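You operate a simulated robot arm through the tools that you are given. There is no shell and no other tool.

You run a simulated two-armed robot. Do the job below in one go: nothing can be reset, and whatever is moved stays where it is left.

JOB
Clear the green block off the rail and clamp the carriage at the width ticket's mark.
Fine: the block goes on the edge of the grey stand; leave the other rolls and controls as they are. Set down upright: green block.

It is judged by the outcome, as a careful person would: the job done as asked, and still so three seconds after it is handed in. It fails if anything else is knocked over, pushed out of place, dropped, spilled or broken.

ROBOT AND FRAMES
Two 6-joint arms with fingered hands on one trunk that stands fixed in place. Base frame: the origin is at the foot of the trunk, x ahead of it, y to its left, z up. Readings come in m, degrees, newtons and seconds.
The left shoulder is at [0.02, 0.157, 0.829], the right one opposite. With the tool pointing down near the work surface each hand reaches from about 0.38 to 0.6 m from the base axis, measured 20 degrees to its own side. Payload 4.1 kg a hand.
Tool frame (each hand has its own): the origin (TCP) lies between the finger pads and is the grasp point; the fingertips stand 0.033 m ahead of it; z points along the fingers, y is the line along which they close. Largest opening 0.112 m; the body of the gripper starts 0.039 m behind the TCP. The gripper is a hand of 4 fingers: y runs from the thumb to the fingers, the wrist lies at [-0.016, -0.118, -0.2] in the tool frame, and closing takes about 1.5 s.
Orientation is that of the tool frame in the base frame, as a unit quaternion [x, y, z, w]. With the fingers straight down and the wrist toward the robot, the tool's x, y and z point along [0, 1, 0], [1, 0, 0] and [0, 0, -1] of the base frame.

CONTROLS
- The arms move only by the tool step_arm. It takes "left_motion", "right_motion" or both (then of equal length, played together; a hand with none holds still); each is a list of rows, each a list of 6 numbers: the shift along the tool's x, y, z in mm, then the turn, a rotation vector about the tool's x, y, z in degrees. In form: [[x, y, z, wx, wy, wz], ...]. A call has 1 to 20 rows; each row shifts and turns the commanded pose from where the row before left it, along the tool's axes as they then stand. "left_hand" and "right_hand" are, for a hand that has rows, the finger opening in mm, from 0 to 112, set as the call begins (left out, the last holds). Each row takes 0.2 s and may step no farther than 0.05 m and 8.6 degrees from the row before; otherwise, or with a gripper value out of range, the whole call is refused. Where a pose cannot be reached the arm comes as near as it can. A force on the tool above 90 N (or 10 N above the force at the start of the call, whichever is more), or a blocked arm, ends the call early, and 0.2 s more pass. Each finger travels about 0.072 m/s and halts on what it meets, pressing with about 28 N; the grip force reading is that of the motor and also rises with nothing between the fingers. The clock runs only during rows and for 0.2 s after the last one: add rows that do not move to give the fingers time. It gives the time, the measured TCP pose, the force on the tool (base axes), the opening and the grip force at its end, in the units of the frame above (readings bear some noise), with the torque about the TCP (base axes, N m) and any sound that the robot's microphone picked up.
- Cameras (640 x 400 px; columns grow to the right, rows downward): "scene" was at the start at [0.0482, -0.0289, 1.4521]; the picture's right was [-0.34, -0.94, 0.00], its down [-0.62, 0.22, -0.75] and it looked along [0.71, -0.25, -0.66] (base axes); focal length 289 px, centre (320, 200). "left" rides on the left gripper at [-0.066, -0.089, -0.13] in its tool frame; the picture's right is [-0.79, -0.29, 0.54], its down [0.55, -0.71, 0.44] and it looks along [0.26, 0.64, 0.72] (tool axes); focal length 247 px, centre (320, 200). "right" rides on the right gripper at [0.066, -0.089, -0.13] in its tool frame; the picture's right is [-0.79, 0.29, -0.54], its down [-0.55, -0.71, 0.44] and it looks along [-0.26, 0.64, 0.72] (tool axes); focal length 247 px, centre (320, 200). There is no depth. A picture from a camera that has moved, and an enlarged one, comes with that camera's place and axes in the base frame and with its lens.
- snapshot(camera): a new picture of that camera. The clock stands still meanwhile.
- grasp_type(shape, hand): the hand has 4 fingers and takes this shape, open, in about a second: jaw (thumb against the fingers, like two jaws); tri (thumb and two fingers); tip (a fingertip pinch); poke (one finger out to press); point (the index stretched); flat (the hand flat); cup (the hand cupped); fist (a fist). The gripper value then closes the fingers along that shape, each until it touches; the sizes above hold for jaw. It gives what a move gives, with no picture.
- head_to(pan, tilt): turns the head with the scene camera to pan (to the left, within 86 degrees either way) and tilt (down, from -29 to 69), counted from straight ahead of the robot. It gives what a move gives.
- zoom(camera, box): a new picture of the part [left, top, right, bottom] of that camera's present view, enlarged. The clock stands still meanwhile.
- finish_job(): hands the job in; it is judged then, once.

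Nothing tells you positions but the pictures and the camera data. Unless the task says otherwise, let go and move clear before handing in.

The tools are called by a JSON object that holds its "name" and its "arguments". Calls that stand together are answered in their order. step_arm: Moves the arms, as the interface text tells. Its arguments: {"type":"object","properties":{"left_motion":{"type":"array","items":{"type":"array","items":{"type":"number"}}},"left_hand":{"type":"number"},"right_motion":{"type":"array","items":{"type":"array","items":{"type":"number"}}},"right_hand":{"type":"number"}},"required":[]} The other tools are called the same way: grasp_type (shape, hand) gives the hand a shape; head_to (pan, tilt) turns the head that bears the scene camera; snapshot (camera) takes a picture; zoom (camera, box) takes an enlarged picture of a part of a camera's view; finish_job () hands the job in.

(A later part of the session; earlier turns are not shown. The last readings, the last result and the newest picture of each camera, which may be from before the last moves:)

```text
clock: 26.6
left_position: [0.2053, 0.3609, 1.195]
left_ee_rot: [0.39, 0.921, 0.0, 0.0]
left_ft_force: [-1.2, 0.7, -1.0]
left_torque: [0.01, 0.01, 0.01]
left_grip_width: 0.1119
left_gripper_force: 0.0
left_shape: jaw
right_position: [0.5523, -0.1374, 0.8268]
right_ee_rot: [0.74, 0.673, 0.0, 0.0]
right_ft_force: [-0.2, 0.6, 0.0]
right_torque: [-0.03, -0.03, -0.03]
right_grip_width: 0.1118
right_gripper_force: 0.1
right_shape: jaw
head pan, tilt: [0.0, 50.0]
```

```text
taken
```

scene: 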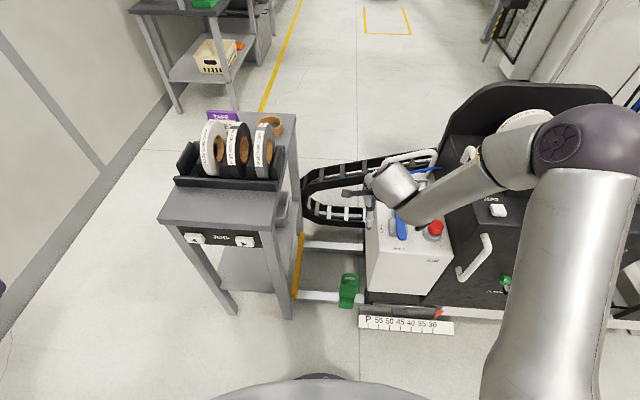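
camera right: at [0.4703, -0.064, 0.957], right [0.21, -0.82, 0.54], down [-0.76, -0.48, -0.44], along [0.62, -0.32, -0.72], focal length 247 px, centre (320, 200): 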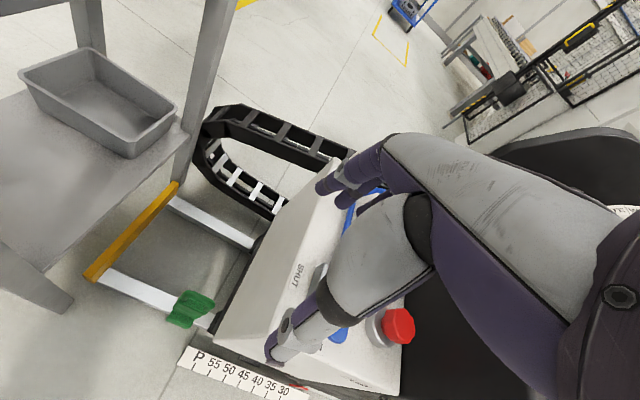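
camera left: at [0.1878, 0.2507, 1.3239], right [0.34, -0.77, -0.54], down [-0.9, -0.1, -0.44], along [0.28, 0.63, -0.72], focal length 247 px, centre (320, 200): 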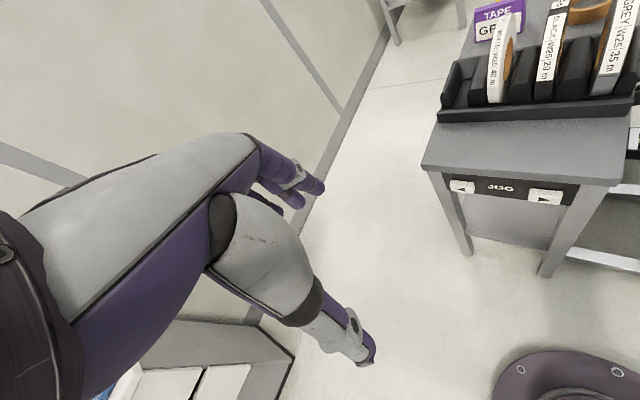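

{"name": "step_arm", "arguments": {"right_motion": [[0, 0, 0, -6, 0, 0], [0, 0, 0, -6, 0, 0], [0, 9, 2, 0, 0, 0], [0, 9, 2, 0, 0, 0], [0, 9, 2, 0, 0, 0], [0, -8.3, 39, 0, 0, 0], [0, -8.3, 39, 0, 0, 0], [0, -8.3, 39, 0, 0, 0], [0, -8.3, 39, 0, 0, 0], [0, -8.3, 39, 0, 0, 0], [0, -8.3, 39, 0, 0, 0], [0, -8.3, 39, 0, 0, 0]]}}

{"name": "snapshot", "arguments": {"camera": "right"}}

{"name": "snapshot", "arguments": {"camera": "scene"}}

```text
clock: 29.2
left_position: [0.2046, 0.3588, 1.194]
left_ee_rot: [0.39, 0.921, -0.001, -0.001]
left_ft_force: [-0.1, 0.2, -0.2]
left_torque: [0.0, -0.03, -0.01]
left_grip_width: 0.1118
left_gripper_force: 0.1
left_shape: jaw
right_position: [0.5916, -0.1023, 0.5624]
right_ee_rot: [0.739, 0.666, 0.065, 0.078]
right_ft_force: [0.2, -1.1, 0.3]
right_torque: [0.03, 0.02, -0.01]
right_grip_width: 0.1117
right_gripper_force: 0.1
right_shape: jaw
right hand out of reach, approached as far as the arm can: row 10, 11, 12
head pan, tilt: [0.0, 50.0]
```

```text
taken
camera right: at [0.4862, -0.0252, 0.6706], right [0.09, -0.8, 0.59], down [-0.66, -0.49, -0.57], along [0.74, -0.34, -0.57], focal length 247 px, centre (320, 200)
```

right: 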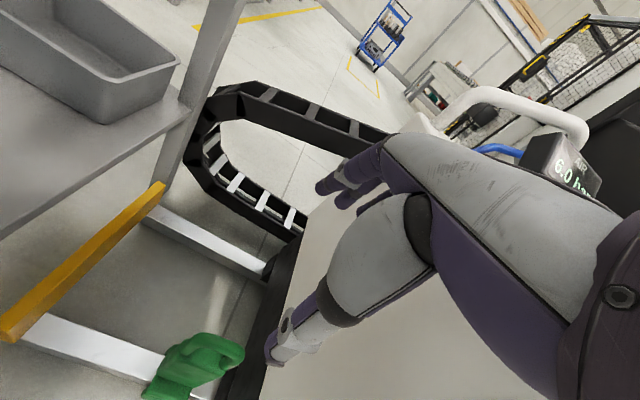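

```text
taken
```

scene: 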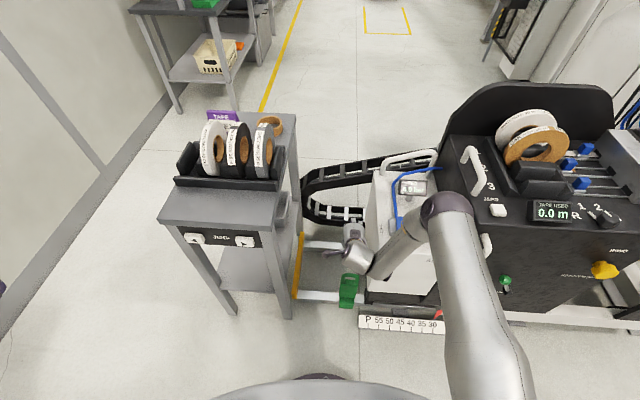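

With the tilt, the pose runs into a limit of the right arm, so I'll take the tilt out again and test going straight down.

{"name": "step_arm", "arguments": {"right_motion": [[0, 0, 0, 6, 0, 0], [0, 0, 0, 6, 0, 0], [0, 0, 0, 0, 0, 0]]}}

```text
clock: 30.0
left_position: [0.2055, 0.3604, 1.1936]
left_ee_rot: [0.39, 0.921, 0.0, 0.001]
left_ft_force: [0.1, 1.1, 0.8]
left_torque: [0.01, -0.01, 0.01]
left_grip_width: 0.1122
left_gripper_force: 0.1
left_shape: jaw
right_position: [0.592, -0.1031, 0.5622]
right_ee_rot: [0.74, 0.673, 0.0, 0.0]
right_ft_force: [-0.1, -0.6, 1.1]
right_torque: [0.03, 0.03, -0.01]
right_grip_width: 0.1116
right_gripper_force: 0.0
right_shape: jaw
head pan, tilt: [0.0, 50.0]
```

{"name": "step_arm", "arguments": {"right_motion": [[-12, -4, 0, 0, 0, 0], [-12, -4, 0, 0, 0, 0], [-12, -1, 0, 0, 0, 0], [0, 0, 20, 0, 0, 0], [0, 0, 20, 0, 0, 0], [0, 0, 20, 0, 0, 0]]}}

{"name": "snapshot", "arguments": {"camera": "scene"}}

```text
clock: 31.4
left_position: [0.2051, 0.3602, 1.1943]
left_ee_rot: [0.39, 0.921, -0.001, -0.001]
left_ft_force: [0.2, 0.4, -0.8]
left_torque: [0.02, -0.01, 0.01]
left_grip_width: 0.1118
left_gripper_force: 0.2
left_shape: jaw
right_position: [0.5807, -0.1383, 0.5042]
right_ee_rot: [0.74, 0.673, 0.0, 0.001]
right_ft_force: [-0.1, 0.2, -0.5]
right_torque: [-0.01, -0.01, -0.04]
right_grip_width: 0.1118
right_gripper_force: 0.0
right_shape: jaw
head pan, tilt: [0.0, 50.0]
```

```text
taken
```

scene: 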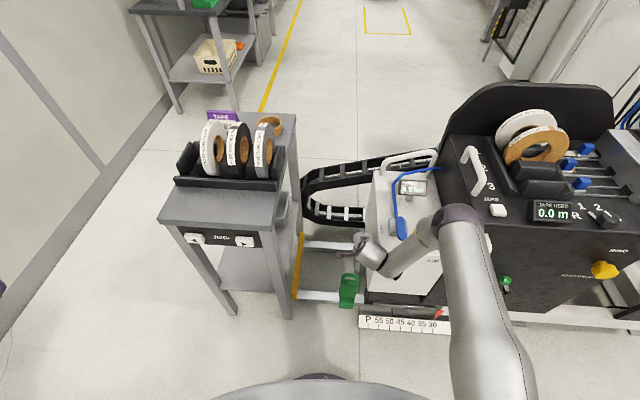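

{"name": "step_arm", "arguments": {"right_motion": [[0, 0, 20, 0, 0, 0], [0, 0, 20, 0, 0, 0], [0, 0, 20, 0, 0, 0], [0, 0, 20, 0, 0, 0]]}}

{"name": "snapshot", "arguments": {"camera": "scene"}}

{"name": "snapshot", "arguments": {"camera": "right"}}

```text
clock: 32.4
left_position: [0.2056, 0.3599, 1.1949]
left_ee_rot: [0.39, 0.921, 0.0, 0.0]
left_ft_force: [0.5, -0.1, 0.3]
left_torque: [-0.01, 0.02, 0.0]
left_grip_width: 0.112
left_gripper_force: 0.0
left_shape: jaw
right_position: [0.5808, -0.1386, 0.4254]
right_ee_rot: [0.742, 0.67, -0.004, 0.0]
right_ft_force: [-0.5, 0.4, 0.2]
right_torque: [0.04, -0.01, 0.01]
right_grip_width: 0.1116
right_gripper_force: 0.2
right_shape: jaw
head pan, tilt: [0.0, 50.0]
```

```text
taken
```

scene: 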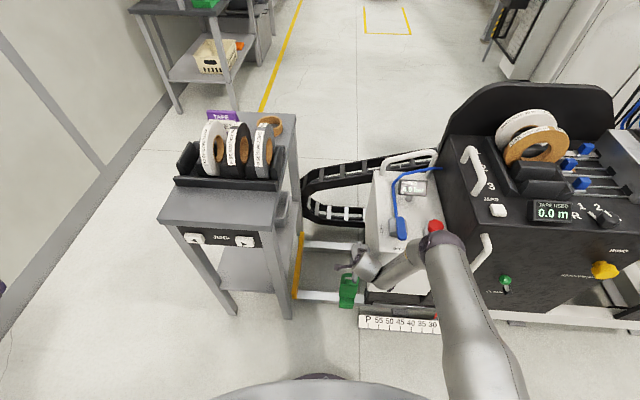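

```text
taken
camera right: at [0.4996, -0.064, 0.5545], right [0.21, -0.81, 0.54], down [-0.76, -0.48, -0.43], along [0.61, -0.33, -0.72], focal length 247 px, centre (320, 200)
```

right: 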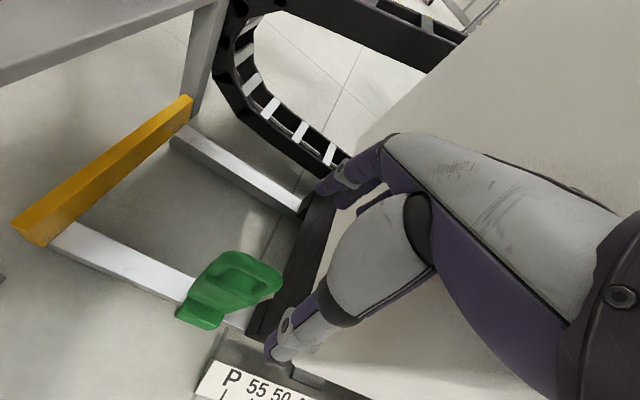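

{"name": "zoom", "arguments": {"camera": "right", "box": [160, 230, 320, 340]}}

{"name": "zoom", "arguments": {"camera": "scene", "box": [300, 180, 500, 320]}}

```text
3.64 times, centred on (240, 285) of right
camera zoom: at [0.4996, -0.064, 0.5545], right [0.21, -0.81, 0.54], down [-0.76, -0.48, -0.43], along [0.61, -0.33, -0.72], focal length 898 px, centre (611, -109)
```

zoom: 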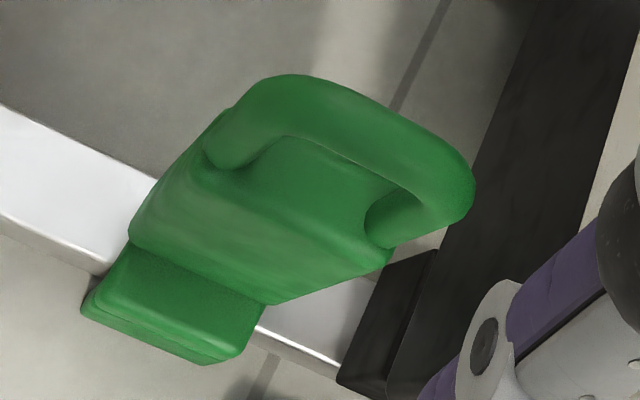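

```text
2.86 times, centred on (400, 250) of scene
camera zoom: at [0.0458, -0.0006, 1.4394], right [0.0, -1.0, 0.0], down [-0.77, 0.0, -0.64], along [0.64, 0.0, -0.77], focal length 825 px, centre (91, 57)
```

zoom: 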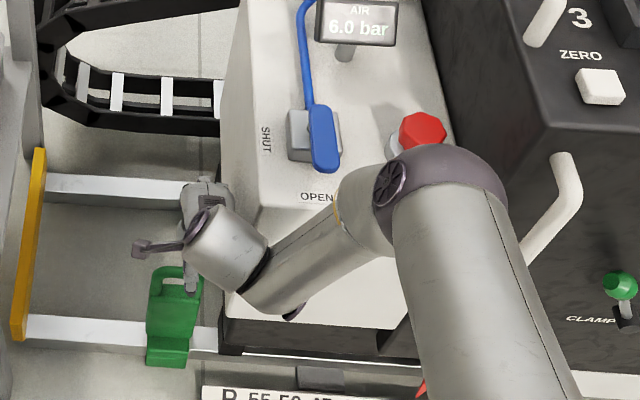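

Comparing both hand cameras and the head, the handle bar is really near (0.600, -0.131), top z≈0.265. I'll shift there and keep going down in steps.

{"name": "step_arm", "arguments": {"right_motion": [[5, 10, 10, 0, 0, 0], [4, 9, 15, 0, 0, 0], [0, 0, 20, 0, 0, 0], [0, 0, 20, 0, 0, 0], [0, 0, 20, 0, 0, 0]]}}

{"name": "snapshot", "arguments": {"camera": "right"}}

{"name": "zoom", "arguments": {"camera": "scene", "box": [300, 180, 500, 320]}}

```text
clock: 33.6
left_position: [0.2057, 0.3598, 1.1938]
left_ee_rot: [0.39, 0.921, 0.0, 0.0]
left_ft_force: [-0.1, 0.6, 0.3]
left_torque: [0.0, -0.01, 0.02]
left_grip_width: 0.1118
left_gripper_force: 0.1
left_shape: jaw
right_position: [0.6, -0.1324, 0.3388]
right_ee_rot: [0.739, 0.674, 0.0, 0.0]
right_ft_force: [0.2, -0.4, -0.4]
right_torque: [-0.01, 0.01, 0.01]
right_grip_width: 0.1119
right_gripper_force: 0.0
right_shape: jaw
head pan, tilt: [0.0, 50.0]
```

```text
taken
camera right: at [0.5172, -0.0593, 0.4678], right [0.21, -0.82, 0.54], down [-0.76, -0.48, -0.44], along [0.62, -0.32, -0.72], focal length 247 px, centre (320, 200)
```

right: 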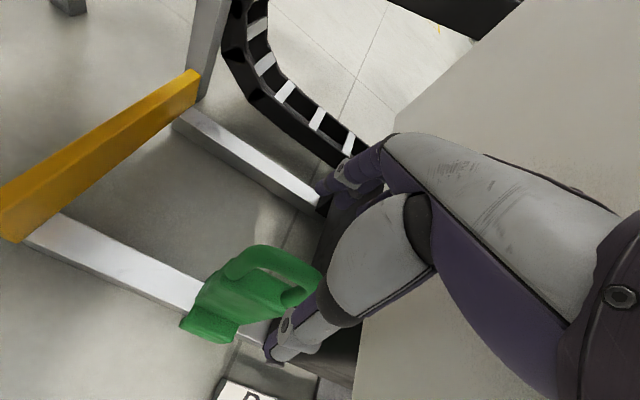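

```text
2.86 times, centred on (400, 250) of scene
camera zoom: at [0.0458, -0.0006, 1.4394], right [0.0, -1.0, 0.0], down [-0.77, 0.0, -0.64], along [0.64, 0.0, -0.77], focal length 825 px, centre (91, 57)
```

zoom: 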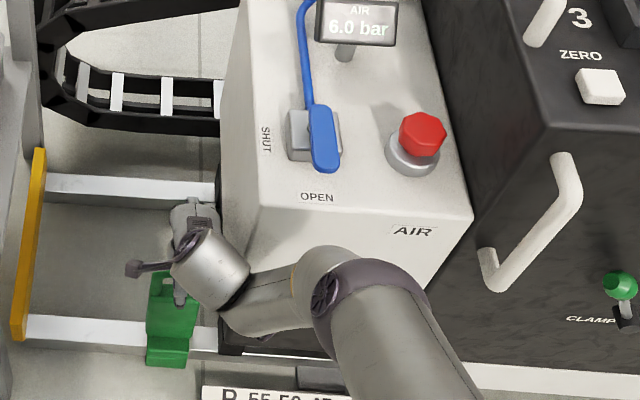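

{"name": "zoom", "arguments": {"camera": "right", "box": [160, 220, 340, 350]}}

```text
3.08 times, centred on (250, 285) of right
camera zoom: at [0.5172, -0.0593, 0.4678], right [0.21, -0.82, 0.54], down [-0.76, -0.48, -0.44], along [0.62, -0.32, -0.72], focal length 760 px, centre (535, -62)
```

zoom: 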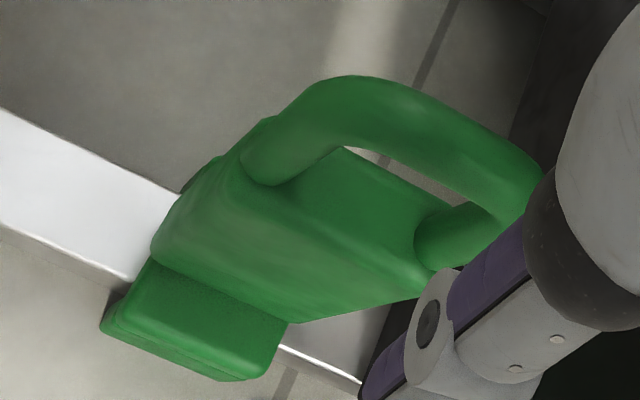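

{"name": "step_arm", "arguments": {"right_motion": [[0, 3, 20, 0, 0, 0], [0, 0, 20, 0, 0, 0], [0, 0, 20, 0, 0, 0], [0, 0, 15, 0, 0, 0], [0, 0, 15, 0, 0, 0]]}}

{"name": "zoom", "arguments": {"camera": "right", "box": [160, 150, 460, 400]}}

{"name": "zoom", "arguments": {"camera": "scene", "box": [300, 200, 480, 320]}}

```text
clock: 34.8
left_position: [0.2058, 0.3599, 1.1948]
left_ee_rot: [0.391, 0.921, 0.001, 0.0]
left_ft_force: [0.7, -0.4, -0.1]
left_torque: [-0.02, 0.01, -0.02]
left_grip_width: 0.1119
left_gripper_force: 0.0
left_shape: jaw
right_position: [0.5894, -0.1364, 0.3231]
right_ee_rot: [0.741, 0.672, 0.0, 0.001]
right_ft_force: [0.3, -0.1, 0.1]
right_torque: [-0.01, 0.02, -0.01]
right_grip_width: 0.1117
right_gripper_force: 0.0
right_shape: jaw
right hand out of reach, approached as far as the arm can: row 1, 2, 3, 4, 5
head pan, tilt: [0.0, 50.0]
```

```text
1.60 times, centred on (310, 275) of right
camera zoom: at [0.5069, -0.0634, 0.4519], right [0.21, -0.82, 0.54], down [-0.76, -0.48, -0.44], along [0.62, -0.32, -0.72], focal length 395 px, centre (336, 80)
```

zoom: 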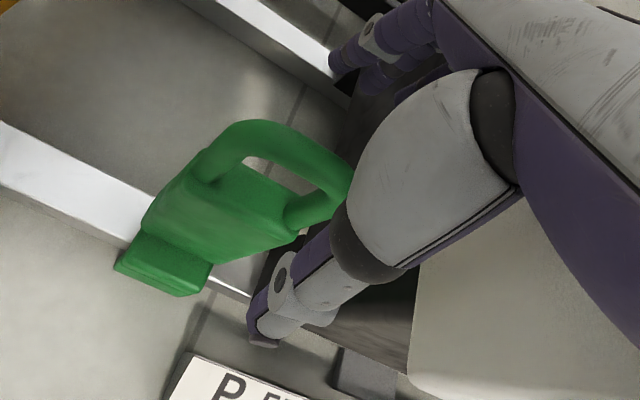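

```text
3.33 times, centred on (390, 260) of scene
camera zoom: at [0.0458, -0.0006, 1.4394], right [0.0, -1.0, 0.0], down [-0.77, 0.0, -0.64], along [0.64, 0.0, -0.77], focal length 962 px, centre (87, 0)
```

zoom: 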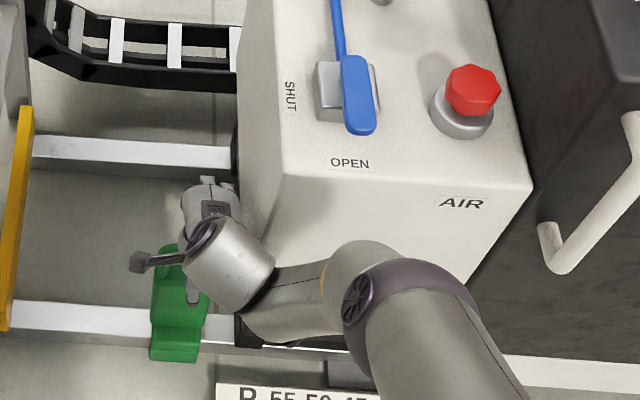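

The right hand stalls around z≈0.32 in this orientation. I'll try a different yaw, which may free up reach.

{"name": "step_arm", "arguments": {"right_motion": [[0, 0, -20, 0, 0, 0], [0, 0, 0, 0, 0, -8], [0, 0, 0, 0, 0, -8], [2, 14, 0, 0, 0, 0], [0, 0, 15, 0, 0, 0], [0, 0, 15, 0, 0, 0], [0, 0, 15, 0, 0, 0]]}}

```text
clock: 36.6
left_position: [0.2034, 0.361, 1.1947]
left_ee_rot: [0.388, 0.921, 0.0, 0.0]
left_ft_force: [-0.5, 0.2, -0.4]
left_torque: [0.03, -0.03, -0.03]
left_grip_width: 0.1119
left_gripper_force: 0.1
left_shape: jaw
right_position: [0.608, -0.0925, 0.3396]
right_ee_rot: [0.633, 0.773, -0.02, -0.029]
right_ft_force: [0.7, -0.6, 0.9]
right_torque: [0.0, 0.0, -0.07]
right_grip_width: 0.112
right_gripper_force: 0.0
right_shape: jaw
right hand out of reach, approached as far as the arm can: row 2, 3, 4, 5, 6, 7
head pan, tilt: [0.0, 50.0]
stopped in row 7 (right hand): the arm was blocked; the commanded pose is now the measured one
```

{"name": "zoom", "arguments": {"camera": "scene", "box": [280, 160, 500, 340]}}

{"name": "snapshot", "arguments": {"camera": "right"}}

```text
2.22 times, centred on (390, 250) of scene
camera zoom: at [0.0454, -0.0005, 1.4394], right [0.0, -1.0, 0.0], down [-0.77, 0.0, -0.64], along [0.64, 0.0, -0.77], focal length 641 px, centre (164, 89)
```

zoom: 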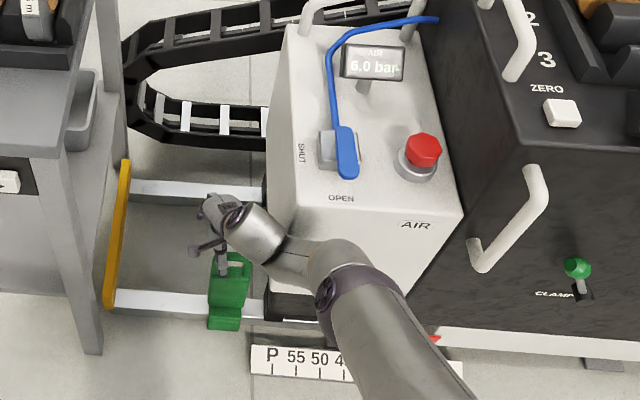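

```text
taken
camera right: at [0.518, -0.0479, 0.4764], right [0.47, -0.72, 0.5], down [-0.62, -0.68, -0.4], along [0.63, -0.12, -0.77], focal length 247 px, centre (320, 200)
```

right: 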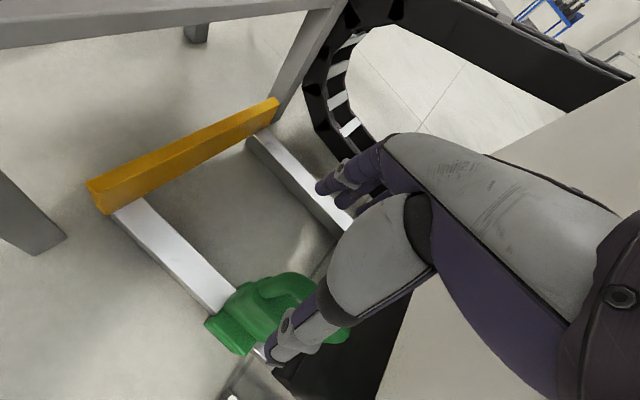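

The forearm came close to the white box with that yaw, and the arm slid toward tilting the fingers back. I'll back off, restore the yaw, and tilt the fingers slightly toward the robot, then descend.

{"name": "step_arm", "arguments": {"right_motion": [[0, 0, -25, 0, 0, 0], [0, 0, -20, 0, 0, 0], [0, 0, 0, 0, 0, 8.5], [-13, -1, 0, 0, 0, 8.5], [-13, -1, 0, 4, -1, 0], [-13, -1, 0, 4, 0, 0], [0, 0, 0, 0, 0, 0]]}}

{"name": "zoom", "arguments": {"camera": "scene", "box": [280, 160, 500, 340]}}

```text
clock: 38.2
left_position: [0.2052, 0.3598, 1.1937]
left_ee_rot: [0.39, 0.921, 0.0, 0.001]
left_ft_force: [-0.3, -0.8, -0.7]
left_torque: [0.0, 0.01, -0.02]
left_grip_width: 0.1117
left_gripper_force: 0.1
left_shape: jaw
right_position: [0.6117, -0.1328, 0.3844]
right_ee_rot: [0.738, 0.666, -0.076, -0.071]
right_ft_force: [0.2, 0.0, 0.2]
right_torque: [0.0, 0.02, -0.02]
right_grip_width: 0.1118
right_gripper_force: 0.0
right_shape: jaw
right hand out of reach, approached as far as the arm can: row 1
head pan, tilt: [0.0, 50.0]
```

```text
2.22 times, centred on (390, 250) of scene
camera zoom: at [0.0458, -0.0006, 1.4394], right [0.0, -1.0, 0.0], down [-0.77, 0.0, -0.64], along [0.64, 0.0, -0.77], focal length 641 px, centre (164, 89)
```

zoom: 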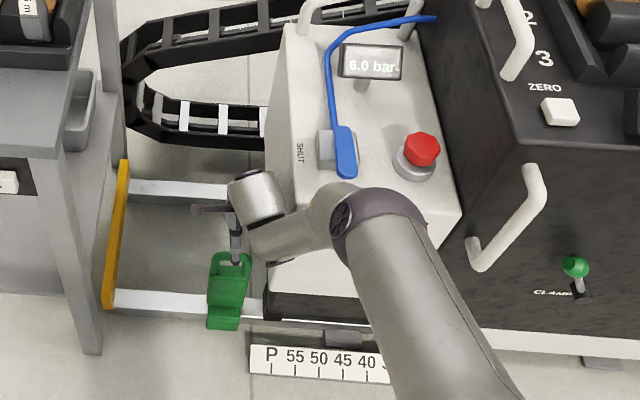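

{"name": "step_arm", "arguments": {"right_motion": [[0, 1.4, 20, 0, 0, 0], [0, 1.4, 20, 0, 0, 0], [0, 1.4, 20, 0, 0, 0]]}}

{"name": "zoom", "arguments": {"camera": "scene", "box": [280, 160, 500, 340]}}

{"name": "snapshot", "arguments": {"camera": "right"}}

```text
clock: 39.0
left_position: [0.2055, 0.3591, 1.1939]
left_ee_rot: [0.39, 0.921, 0.0, 0.001]
left_ft_force: [0.4, 0.4, -1.4]
left_torque: [0.01, 0.01, 0.01]
left_grip_width: 0.1116
left_gripper_force: 0.0
left_shape: jaw
right_position: [0.5992, -0.1341, 0.3307]
right_ee_rot: [0.737, 0.667, -0.076, -0.071]
right_ft_force: [-0.9, 1.0, 0.1]
right_torque: [-0.03, -0.01, 0.01]
right_grip_width: 0.1119
right_gripper_force: 0.1
right_shape: jaw
right hand out of reach, approached as far as the arm can: row 3
head pan, tilt: [0.0, 50.0]
```

```text
2.22 times, centred on (390, 250) of scene
camera zoom: at [0.0458, -0.0005, 1.4394], right [0.0, -1.0, 0.0], down [-0.77, 0.0, -0.64], along [0.64, 0.0, -0.77], focal length 641 px, centre (164, 89)
```

zoom: 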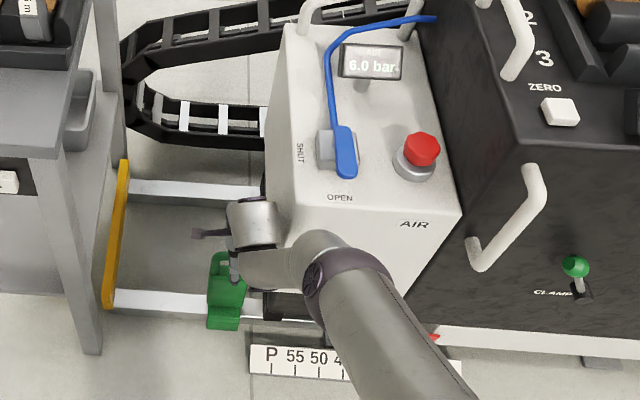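

```text
taken
camera right: at [0.5454, -0.061, 0.4749], right [0.31, -0.82, 0.48], down [-0.84, -0.48, -0.27], along [0.45, -0.32, -0.83], focal length 247 px, centre (320, 200)
```

right: 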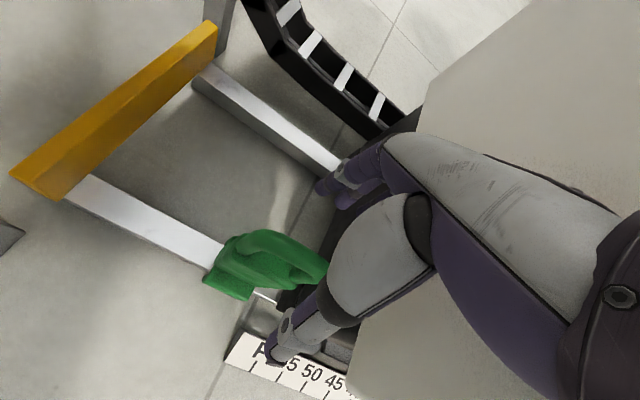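

{"name": "zoom", "arguments": {"camera": "right", "box": [180, 210, 360, 330]}}

{"name": "zoom", "arguments": {"camera": "scene", "box": [330, 220, 430, 340]}}

```text
3.33 times, centred on (270, 270) of right
camera zoom: at [0.5454, -0.061, 0.4749], right [0.31, -0.82, 0.48], down [-0.84, -0.48, -0.27], along [0.45, -0.32, -0.83], focal length 823 px, centre (487, -33)
```

zoom: 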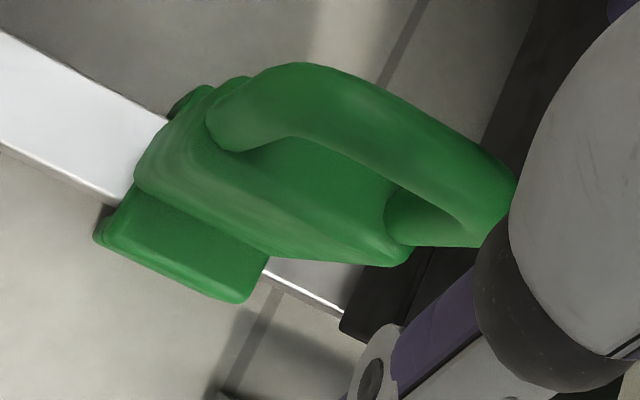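

```text
3.33 times, centred on (380, 280) of scene
camera zoom: at [0.0458, -0.0005, 1.4394], right [0.0, -1.0, 0.0], down [-0.77, 0.0, -0.64], along [0.64, 0.0, -0.77], focal length 962 px, centre (120, -67)
```

zoom: 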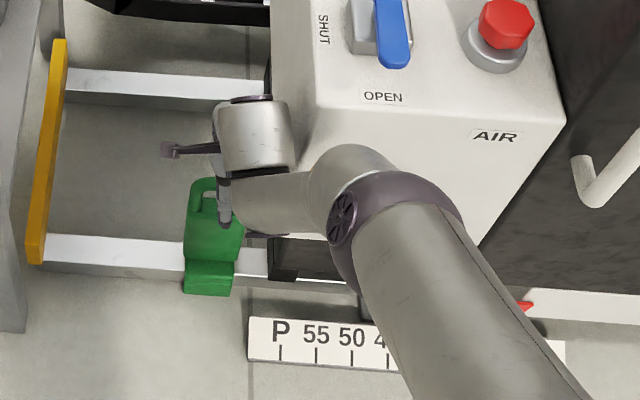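

The arm is still well bent at the elbow, so it is a wrist limit rather than reach. I'll try the opposite yaw with a smaller tilt.

{"name": "step_arm", "arguments": {"right_motion": [[0, 0, -20, -3, 0, 0], [0, 0, 0, -3, 0, 0], [0, 0, 0, 0, 0, 8.5], [0, 0, 0, 0, 0, 8.5], [0, 0, 15, 0, 0, 0], [0, 0, 15, 0, 0, 0]]}}

{"name": "zoom", "arguments": {"camera": "scene", "box": [280, 160, 500, 340]}}

```text
clock: 40.4
left_position: [0.2051, 0.3592, 1.1931]
left_ee_rot: [0.389, 0.921, 0.001, 0.0]
left_ft_force: [0.2, -0.1, 0.3]
left_torque: [0.01, -0.03, 0.01]
left_grip_width: 0.1118
left_gripper_force: 0.1
left_shape: jaw
right_position: [0.5933, -0.136, 0.3308]
right_ee_rot: [0.831, 0.554, -0.045, -0.026]
right_ft_force: [2.4, 5.3, 1.4]
right_torque: [-0.19, -0.06, 0.42]
right_grip_width: 0.112
right_gripper_force: 0.1
right_shape: jaw
right hand out of reach, approached as far as the arm can: row 6
head pan, tilt: [0.0, 50.0]
```

```text
2.22 times, centred on (390, 250) of scene
camera zoom: at [0.0458, -0.0004, 1.4394], right [0.0, -1.0, 0.0], down [-0.77, 0.0, -0.64], along [0.64, 0.0, -0.77], focal length 641 px, centre (164, 89)
```

zoom: 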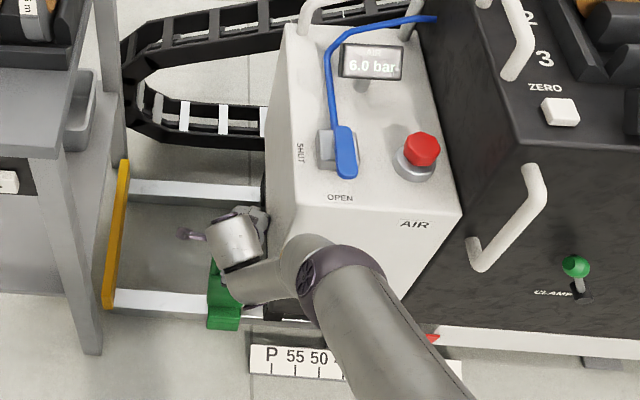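

The fingers lightly touched the box side, so I'm backing off and straightening. Then I'll see whether a fingertip-pinch shape extends the fingers further down.

{"name": "step_arm", "arguments": {"right_motion": [[10, 0, -15, 0, 0, 0], [0, 0, -15, 0, 0, -8.5], [0, 0, -15, 0, 0, -8.5], [-5, 0, -15, 0, 0, 0]]}}

{"name": "grasp_type", "arguments": {"hand": "right", "shape": "tip"}}

{"name": "snapshot", "arguments": {"camera": "right"}}

{"name": "zoom", "arguments": {"camera": "scene", "box": [280, 160, 500, 340]}}

```text
clock: 41.4
left_position: [0.2068, 0.3599, 1.1928]
left_ee_rot: [0.39, 0.921, 0.0, 0.0]
left_ft_force: [0.5, 0.0, 0.0]
left_torque: [0.04, 0.03, 0.02]
left_grip_width: 0.1119
left_gripper_force: 0.1
left_shape: jaw
right_position: [0.6017, -0.1327, 0.3897]
right_ee_rot: [0.741, 0.669, -0.042, -0.034]
right_ft_force: [-0.4, 0.2, -0.3]
right_torque: [-0.02, 0.0, 0.0]
right_grip_width: 0.1116
right_gripper_force: 0.1
right_shape: jaw
head pan, tilt: [0.0, 50.0]
```

```text
clock: 42.3
left_position: [0.2061, 0.3597, 1.1929]
left_ee_rot: [0.39, 0.921, 0.0, 0.0]
left_ft_force: [0.3, -0.7, 0.1]
left_torque: [-0.01, 0.0, -0.01]
left_grip_width: 0.1117
left_gripper_force: 0.0
left_shape: jaw
right_position: [0.6028, -0.1343, 0.3905]
right_ee_rot: [0.742, 0.669, -0.041, -0.032]
right_ft_force: [-0.3, -0.9, 0.9]
right_torque: [0.01, 0.02, -0.01]
right_grip_width: 0.1119
right_gripper_force: 0.1
right_shape: tip
head pan, tilt: [0.0, 50.0]
```

```text
taken
camera right: at [0.535, -0.0591, 0.5266], right [0.26, -0.81, 0.52], down [-0.8, -0.48, -0.35], along [0.53, -0.33, -0.78], focal length 247 px, centre (320, 200)
```

right: 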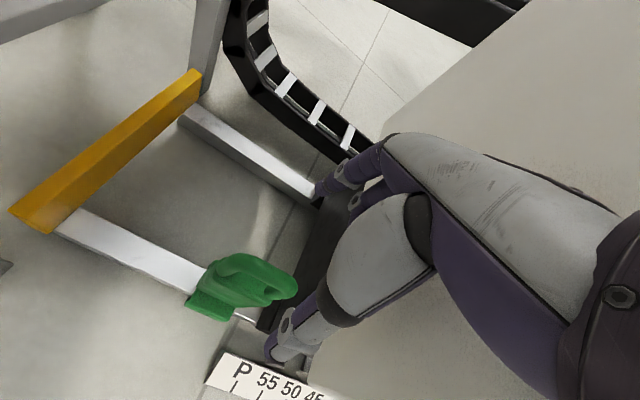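

```text
2.22 times, centred on (390, 250) of scene
camera zoom: at [0.0458, -0.0006, 1.4394], right [0.0, -1.0, 0.0], down [-0.77, 0.0, -0.64], along [0.64, 0.0, -0.77], focal length 641 px, centre (164, 89)
```

zoom: 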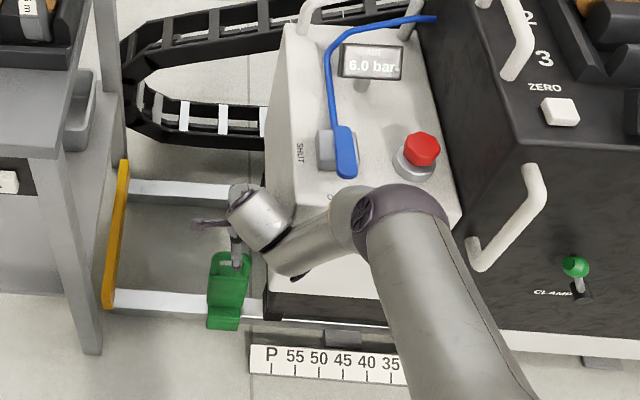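

The pinch shape doesn't extend further. I need the handle's exact position, so I'll take a clean stereo pair with the right camera by shifting sideways 90 mm.

{"name": "zoom", "arguments": {"camera": "right", "box": [160, 230, 320, 330]}}

{"name": "step_arm", "arguments": {"right_motion": [[30, 0, 0, 0, 0, 0], [30, 0, 0, 0, 0, 0], [30, 0, 0, 0, 0, 0], [0, 0, 0, 0, 0, 0]]}}

{"name": "snapshot", "arguments": {"camera": "right"}}

{"name": "zoom", "arguments": {"camera": "right", "box": [240, 170, 400, 270]}}

```text
4.00 times, centred on (240, 280) of right
camera zoom: at [0.535, -0.0591, 0.5266], right [0.26, -0.81, 0.52], down [-0.8, -0.48, -0.35], along [0.53, -0.33, -0.78], focal length 988 px, centre (640, -120)
```

zoom: 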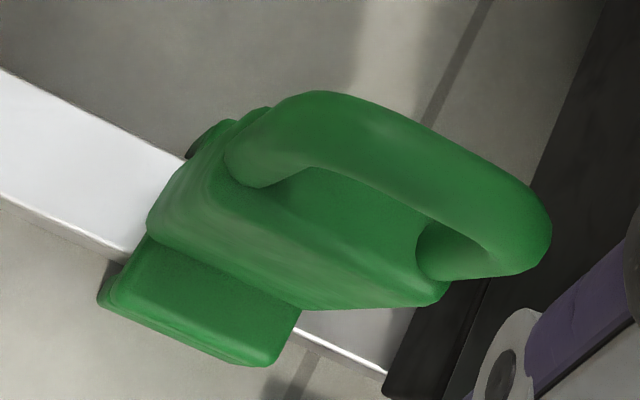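

```text
clock: 43.3
left_position: [0.2058, 0.3603, 1.194]
left_ee_rot: [0.391, 0.921, 0.0, 0.0]
left_ft_force: [-0.2, -0.1, -0.4]
left_torque: [0.04, 0.03, -0.03]
left_grip_width: 0.1117
left_gripper_force: 0.0
left_shape: jaw
right_position: [0.6116, -0.0444, 0.3883]
right_ee_rot: [0.741, 0.669, -0.041, -0.033]
right_ft_force: [-0.1, -0.2, -0.6]
right_torque: [0.0, 0.0, 0.02]
right_grip_width: 0.1121
right_gripper_force: 0.2
right_shape: tip
head pan, tilt: [0.0, 50.0]
```

```text
taken
camera right: at [0.5436, 0.031, 0.5262], right [0.26, -0.81, 0.52], down [-0.8, -0.48, -0.35], along [0.53, -0.33, -0.78], focal length 247 px, centre (320, 200)
```

right: 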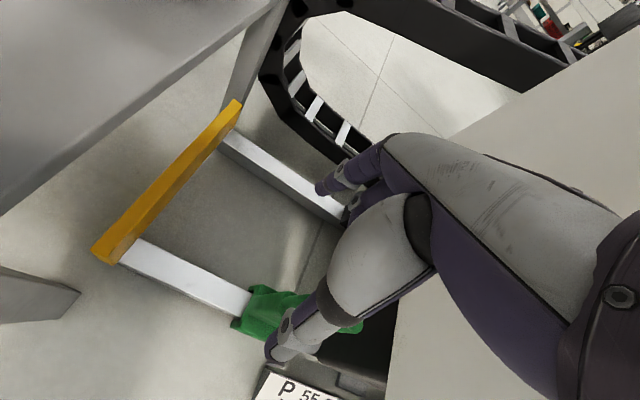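

```text
4.00 times, centred on (320, 220) of right
camera zoom: at [0.5436, 0.031, 0.5262], right [0.26, -0.81, 0.52], down [-0.8, -0.48, -0.35], along [0.53, -0.33, -0.78], focal length 988 px, centre (320, 120)
```

zoom: 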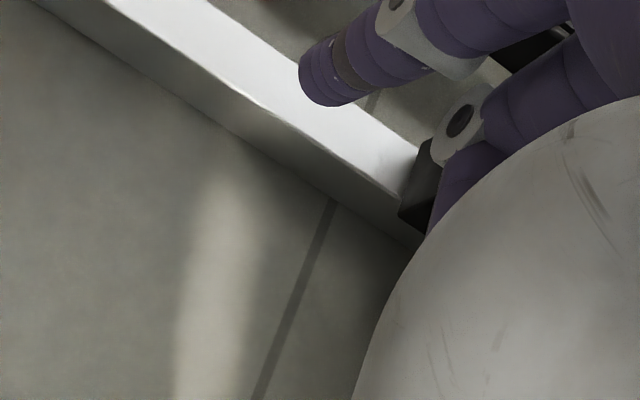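

{"name": "step_arm", "arguments": {"right_motion": [[-30, -30, 0, 0, 0, 0], [-30, -35, 0, 0, 0, 0], [-30, -35, 0, 0, 0, 0], [0, 0, 0, 0, 0, 0]]}}

{"name": "snapshot", "arguments": {"camera": "right"}}

{"name": "zoom", "arguments": {"camera": "right", "box": [180, 160, 340, 260]}}

```text
clock: 44.3
left_position: [0.2054, 0.3597, 1.1952]
left_ee_rot: [0.39, 0.921, 0.0, 0.001]
left_ft_force: [0.2, 0.7, -0.4]
left_torque: [0.03, 0.0, 0.0]
left_grip_width: 0.1119
left_gripper_force: 0.0
left_shape: jaw
right_position: [0.5029, -0.1222, 0.4]
right_ee_rot: [0.741, 0.669, -0.041, -0.032]
right_ft_force: [0.7, 0.3, -0.5]
right_torque: [-0.03, -0.02, 0.04]
right_grip_width: 0.1121
right_gripper_force: 0.1
right_shape: tip
head pan, tilt: [0.0, 50.0]
```

```text
taken
camera right: at [0.4346, -0.0478, 0.5374], right [0.26, -0.81, 0.52], down [-0.8, -0.48, -0.35], along [0.54, -0.33, -0.78], focal length 247 px, centre (320, 200)
```

right: 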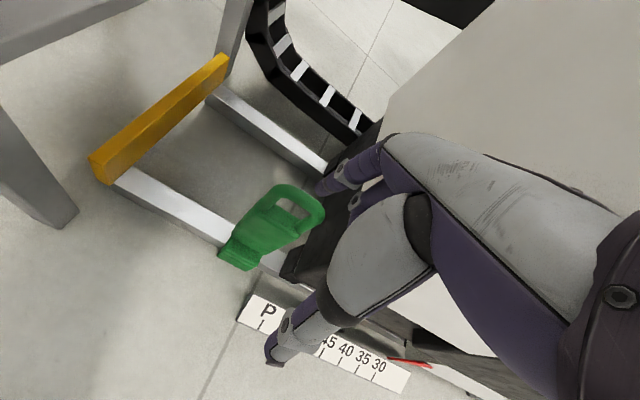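

```text
4.00 times, centred on (260, 210) of right
camera zoom: at [0.4346, -0.0478, 0.5374], right [0.26, -0.81, 0.52], down [-0.8, -0.48, -0.35], along [0.54, -0.33, -0.78], focal length 988 px, centre (560, 160)
```

zoom: 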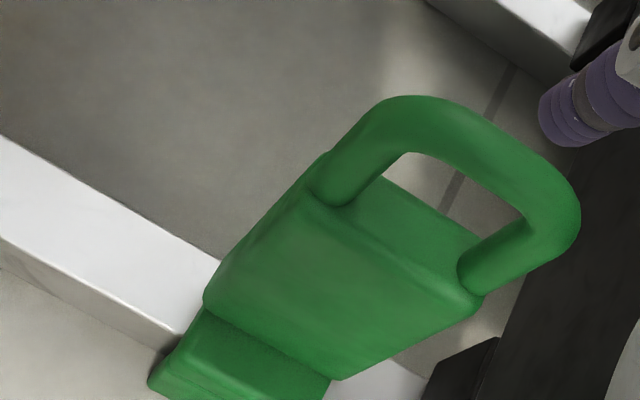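

The stereo pair puts the bar centre at about (0.592, -0.126, 0.291), higher and nearer than thought, so a fingertip-depth grip is within reach. I'll reshape to jaw, come over the bar and go down to the limit.

{"name": "grasp_type", "arguments": {"hand": "right", "shape": "jaw"}}

{"name": "step_arm", "arguments": {"right_motion": [[-1, 30, -3, 0, 1, -5.5], [-1, 30, -3, 0, 0, 0], [-1, 30, -3, 0, 0, 0], [0, 2, 20, 0, 0, 0], [0, 2, 20, 0, 0, 0], [0, 1, 10, 0, 0, 0], [0, 1, 10, 0, 0, 0], [0, 1, 10, 0, 0, 0], [0, 1, 10, 0, 0, 0], [0, 1, 10, 0, 0, 0]], "right_hand": 112}}

{"name": "snapshot", "arguments": {"camera": "right"}}

{"name": "zoom", "arguments": {"camera": "scene", "box": [280, 160, 500, 340]}}

```text
clock: 45.2
left_position: [0.2064, 0.36, 1.194]
left_ee_rot: [0.39, 0.921, 0.001, 0.0]
left_ft_force: [0.1, -0.5, 0.7]
left_torque: [0.0, 0.03, -0.01]
left_grip_width: 0.112
left_gripper_force: 0.0
left_shape: jaw
right_position: [0.5026, -0.1225, 0.399]
right_ee_rot: [0.741, 0.669, -0.041, -0.033]
right_ft_force: [-0.2, 0.4, 0.3]
right_torque: [-0.01, -0.05, 0.0]
right_grip_width: 0.1119
right_gripper_force: 0.1
right_shape: jaw
head pan, tilt: [0.0, 50.0]
```

```text
clock: 47.4
left_position: [0.2066, 0.3598, 1.194]
left_ee_rot: [0.39, 0.921, 0.0, 0.0]
left_ft_force: [0.3, -0.6, -0.2]
left_torque: [0.01, 0.0, 0.01]
left_grip_width: 0.1119
left_gripper_force: 0.0
left_shape: jaw
right_position: [0.5921, -0.1237, 0.3242]
right_ee_rot: [0.708, 0.704, -0.032, -0.04]
right_ft_force: [0.1, -0.3, 0.7]
right_torque: [0.02, 0.01, 0.0]
right_grip_width: 0.1117
right_gripper_force: 0.1
right_shape: jaw
right hand out of reach, approached as far as the arm can: row 1, 9, 10
head pan, tilt: [0.0, 50.0]
```

```text
taken
camera right: at [0.5169, -0.0592, 0.4633], right [0.33, -0.8, 0.5], down [-0.76, -0.54, -0.37], along [0.56, -0.25, -0.79], focal length 247 px, centre (320, 200)
```

right: 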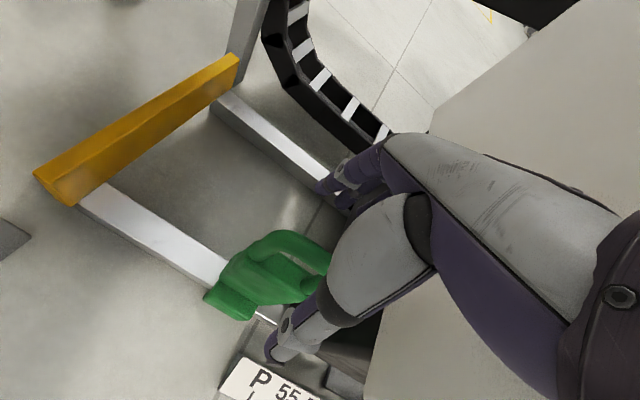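

```text
2.22 times, centred on (390, 250) of scene
camera zoom: at [0.0458, -0.0006, 1.4394], right [0.0, -1.0, 0.0], down [-0.77, 0.0, -0.64], along [0.64, 0.0, -0.77], focal length 641 px, centre (164, 89)
```

zoom: 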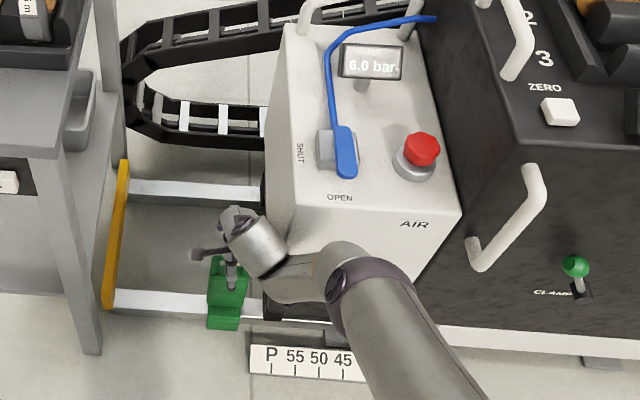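

The tips are only level with the bar's centre. By shifting the hand 25 mm back, with the bar still between the open jaws, it can go about 3 cm lower.

{"name": "step_arm", "arguments": {"right_motion": [[0, -9, 1, 0, 0, 0], [0, -9, 1, 0, 0, 0], [0, -7, 1, 0, 0, 0], [0, 1, 9, 0, 0, 0], [0, 1, 9, 0, 0, 0], [0, 1, 9, 0, 0, 0]]}}

{"name": "zoom", "arguments": {"camera": "right", "box": [180, 150, 420, 380]}}

{"name": "zoom", "arguments": {"camera": "scene", "box": [300, 210, 420, 330]}}

```text
clock: 48.8
left_position: [0.2071, 0.3601, 1.1942]
left_ee_rot: [0.39, 0.921, 0.0, 0.0]
left_ft_force: [0.0, 0.2, -0.5]
left_torque: [-0.02, -0.03, 0.01]
left_grip_width: 0.1117
left_gripper_force: 0.1
left_shape: jaw
right_position: [0.5606, -0.1259, 0.3073]
right_ee_rot: [0.708, 0.704, -0.033, -0.041]
right_ft_force: [0.2, 0.0, 0.2]
right_torque: [-0.01, 0.01, 0.0]
right_grip_width: 0.1118
right_gripper_force: 0.1
right_shape: jaw
right hand out of reach, approached as far as the arm can: row 5, 6
head pan, tilt: [0.0, 50.0]
```

```text
1.74 times, centred on (300, 265) of right
camera zoom: at [0.4867, -0.0619, 0.446], right [0.34, -0.8, 0.5], down [-0.76, -0.54, -0.37], along [0.56, -0.25, -0.79], focal length 430 px, centre (355, 87)
```

zoom: 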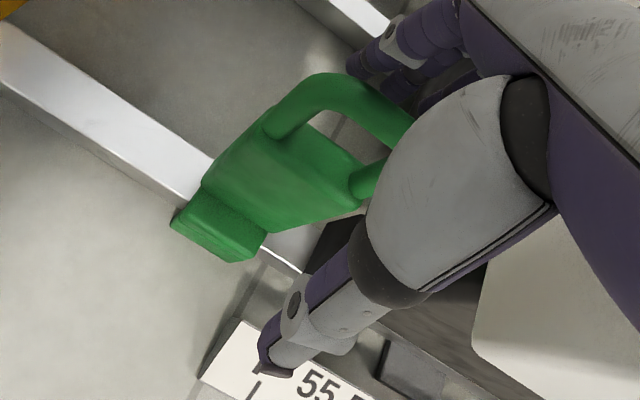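

```text
3.33 times, centred on (360, 270) of scene
camera zoom: at [0.0458, -0.0006, 1.4394], right [0.0, -1.0, 0.0], down [-0.77, 0.0, -0.64], along [0.64, 0.0, -0.77], focal length 962 px, centre (187, -33)
```

zoom: 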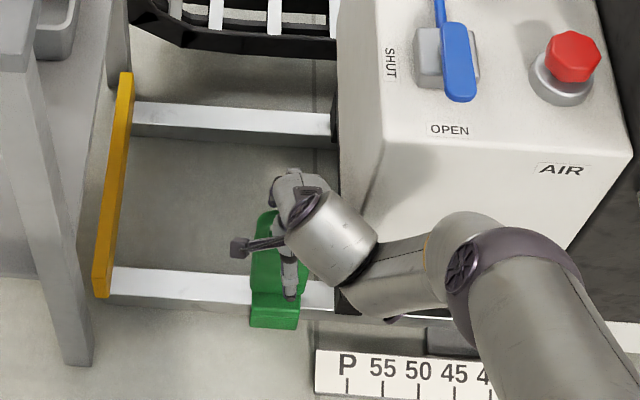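

The bar now lies between the thumb and fingers, with the tips below it. Closing the hand.

{"name": "step_arm", "arguments": {"right_motion": [[0, 0, 0, 0, 0, 0], [0, 0, 0, 0, 0, 0], [0, 0, 0, 0, 0, 0], [0, 0, 0, 0, 0, 0], [0, 0, 0, 0, 0, 0], [0, 0, 0, 0, 0, 0], [0, 0, 0, 0, 0, 0], [0, 0, 0, 0, 0, 0], [0, 0, 0, 0, 0, 0]], "right_hand": 0}}

{"name": "zoom", "arguments": {"camera": "right", "box": [180, 150, 420, 380]}}

{"name": "zoom", "arguments": {"camera": "scene", "box": [300, 210, 420, 330]}}

```text
clock: 50.8
left_position: [0.2057, 0.3593, 1.1942]
left_ee_rot: [0.39, 0.921, 0.0, 0.0]
left_ft_force: [0.5, 0.1, 0.1]
left_torque: [0.07, -0.03, 0.03]
left_grip_width: 0.1118
left_gripper_force: 0.0
left_shape: jaw
right_position: [0.5613, -0.1266, 0.3062]
right_ee_rot: [0.708, 0.704, -0.032, -0.041]
right_ft_force: [0.5, 0.5, -2.3]
right_torque: [-0.01, -0.02, 0.0]
right_grip_width: 0.0085
right_gripper_force: 28.3
right_shape: jaw
head pan, tilt: [0.0, 50.0]
```

```text
1.74 times, centred on (300, 265) of right
camera zoom: at [0.4868, -0.0619, 0.446], right [0.33, -0.8, 0.5], down [-0.76, -0.54, -0.37], along [0.56, -0.25, -0.79], focal length 430 px, centre (355, 87)
```

zoom: 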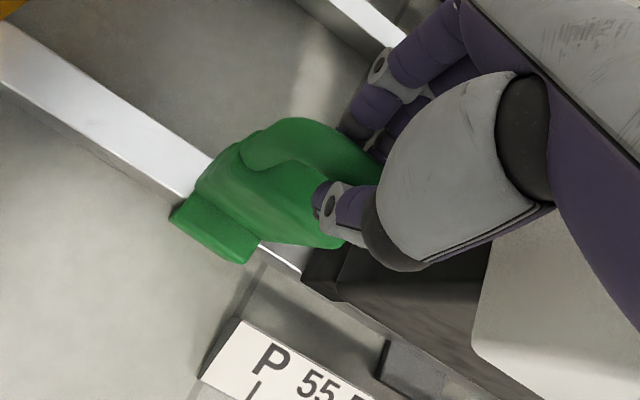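

```text
3.33 times, centred on (360, 270) of scene
camera zoom: at [0.0459, -0.0006, 1.4394], right [0.0, -1.0, 0.0], down [-0.77, 0.0, -0.64], along [0.64, 0.0, -0.77], focal length 962 px, centre (187, -33)
```

zoom: 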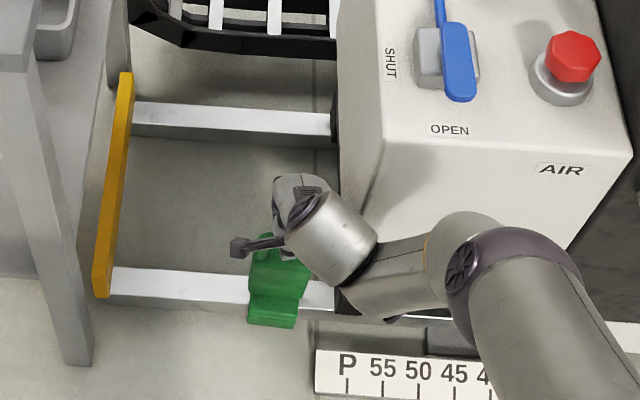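

The hand has the bar (the block's top was drawn slightly toward me, leaning on its foot). I'll lift gently and check it holds.

{"name": "step_arm", "arguments": {"right_motion": [[0, -0.5, -5, 0, 0, 0], [0, -0.5, -5, 0, 0, 0], [0, -1, -10, 0, 0, 0], [0, -1, -10, 0, 0, 0], [0, 0, 0, 0, 0, 0]]}}

{"name": "zoom", "arguments": {"camera": "right", "box": [180, 150, 420, 380]}}

{"name": "zoom", "arguments": {"camera": "scene", "box": [300, 210, 420, 330]}}

```text
clock: 52.0
left_position: [0.2053, 0.3597, 1.195]
left_ee_rot: [0.39, 0.921, 0.0, 0.0]
left_ft_force: [0.0, -0.2, -0.7]
left_torque: [0.0, 0.0, 0.0]
left_grip_width: 0.1117
left_gripper_force: 0.1
left_shape: jaw
right_position: [0.5627, -0.1256, 0.3372]
right_ee_rot: [0.709, 0.704, -0.033, -0.04]
right_ft_force: [1.9, 0.2, -2.5]
right_torque: [-0.02, -0.05, 0.01]
right_grip_width: 0.0087
right_gripper_force: 28.3
right_shape: jaw
head pan, tilt: [0.0, 50.0]
```

```text
1.74 times, centred on (300, 265) of right
camera zoom: at [0.4871, -0.0615, 0.4764], right [0.33, -0.8, 0.5], down [-0.76, -0.54, -0.36], along [0.56, -0.25, -0.79], focal length 430 px, centre (355, 87)
```

zoom: 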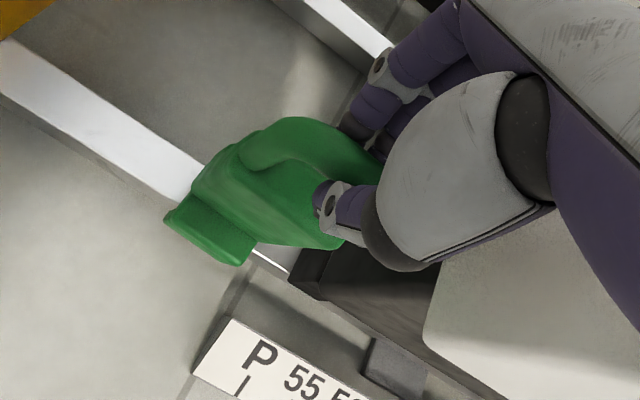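

```text
3.33 times, centred on (360, 270) of scene
camera zoom: at [0.0459, -0.0006, 1.4394], right [0.0, -1.0, 0.0], down [-0.77, 0.0, -0.64], along [0.64, 0.0, -0.77], focal length 962 px, centre (187, -33)
```

zoom: 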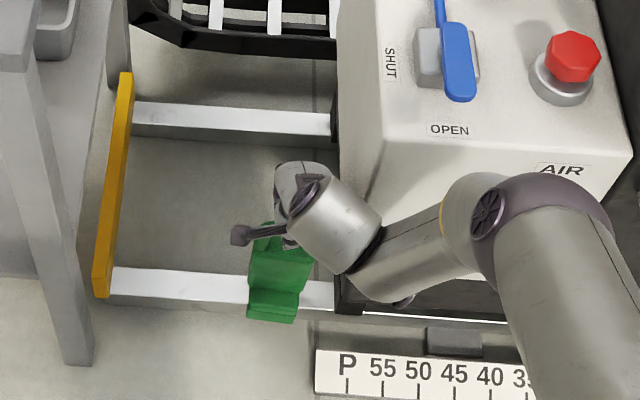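

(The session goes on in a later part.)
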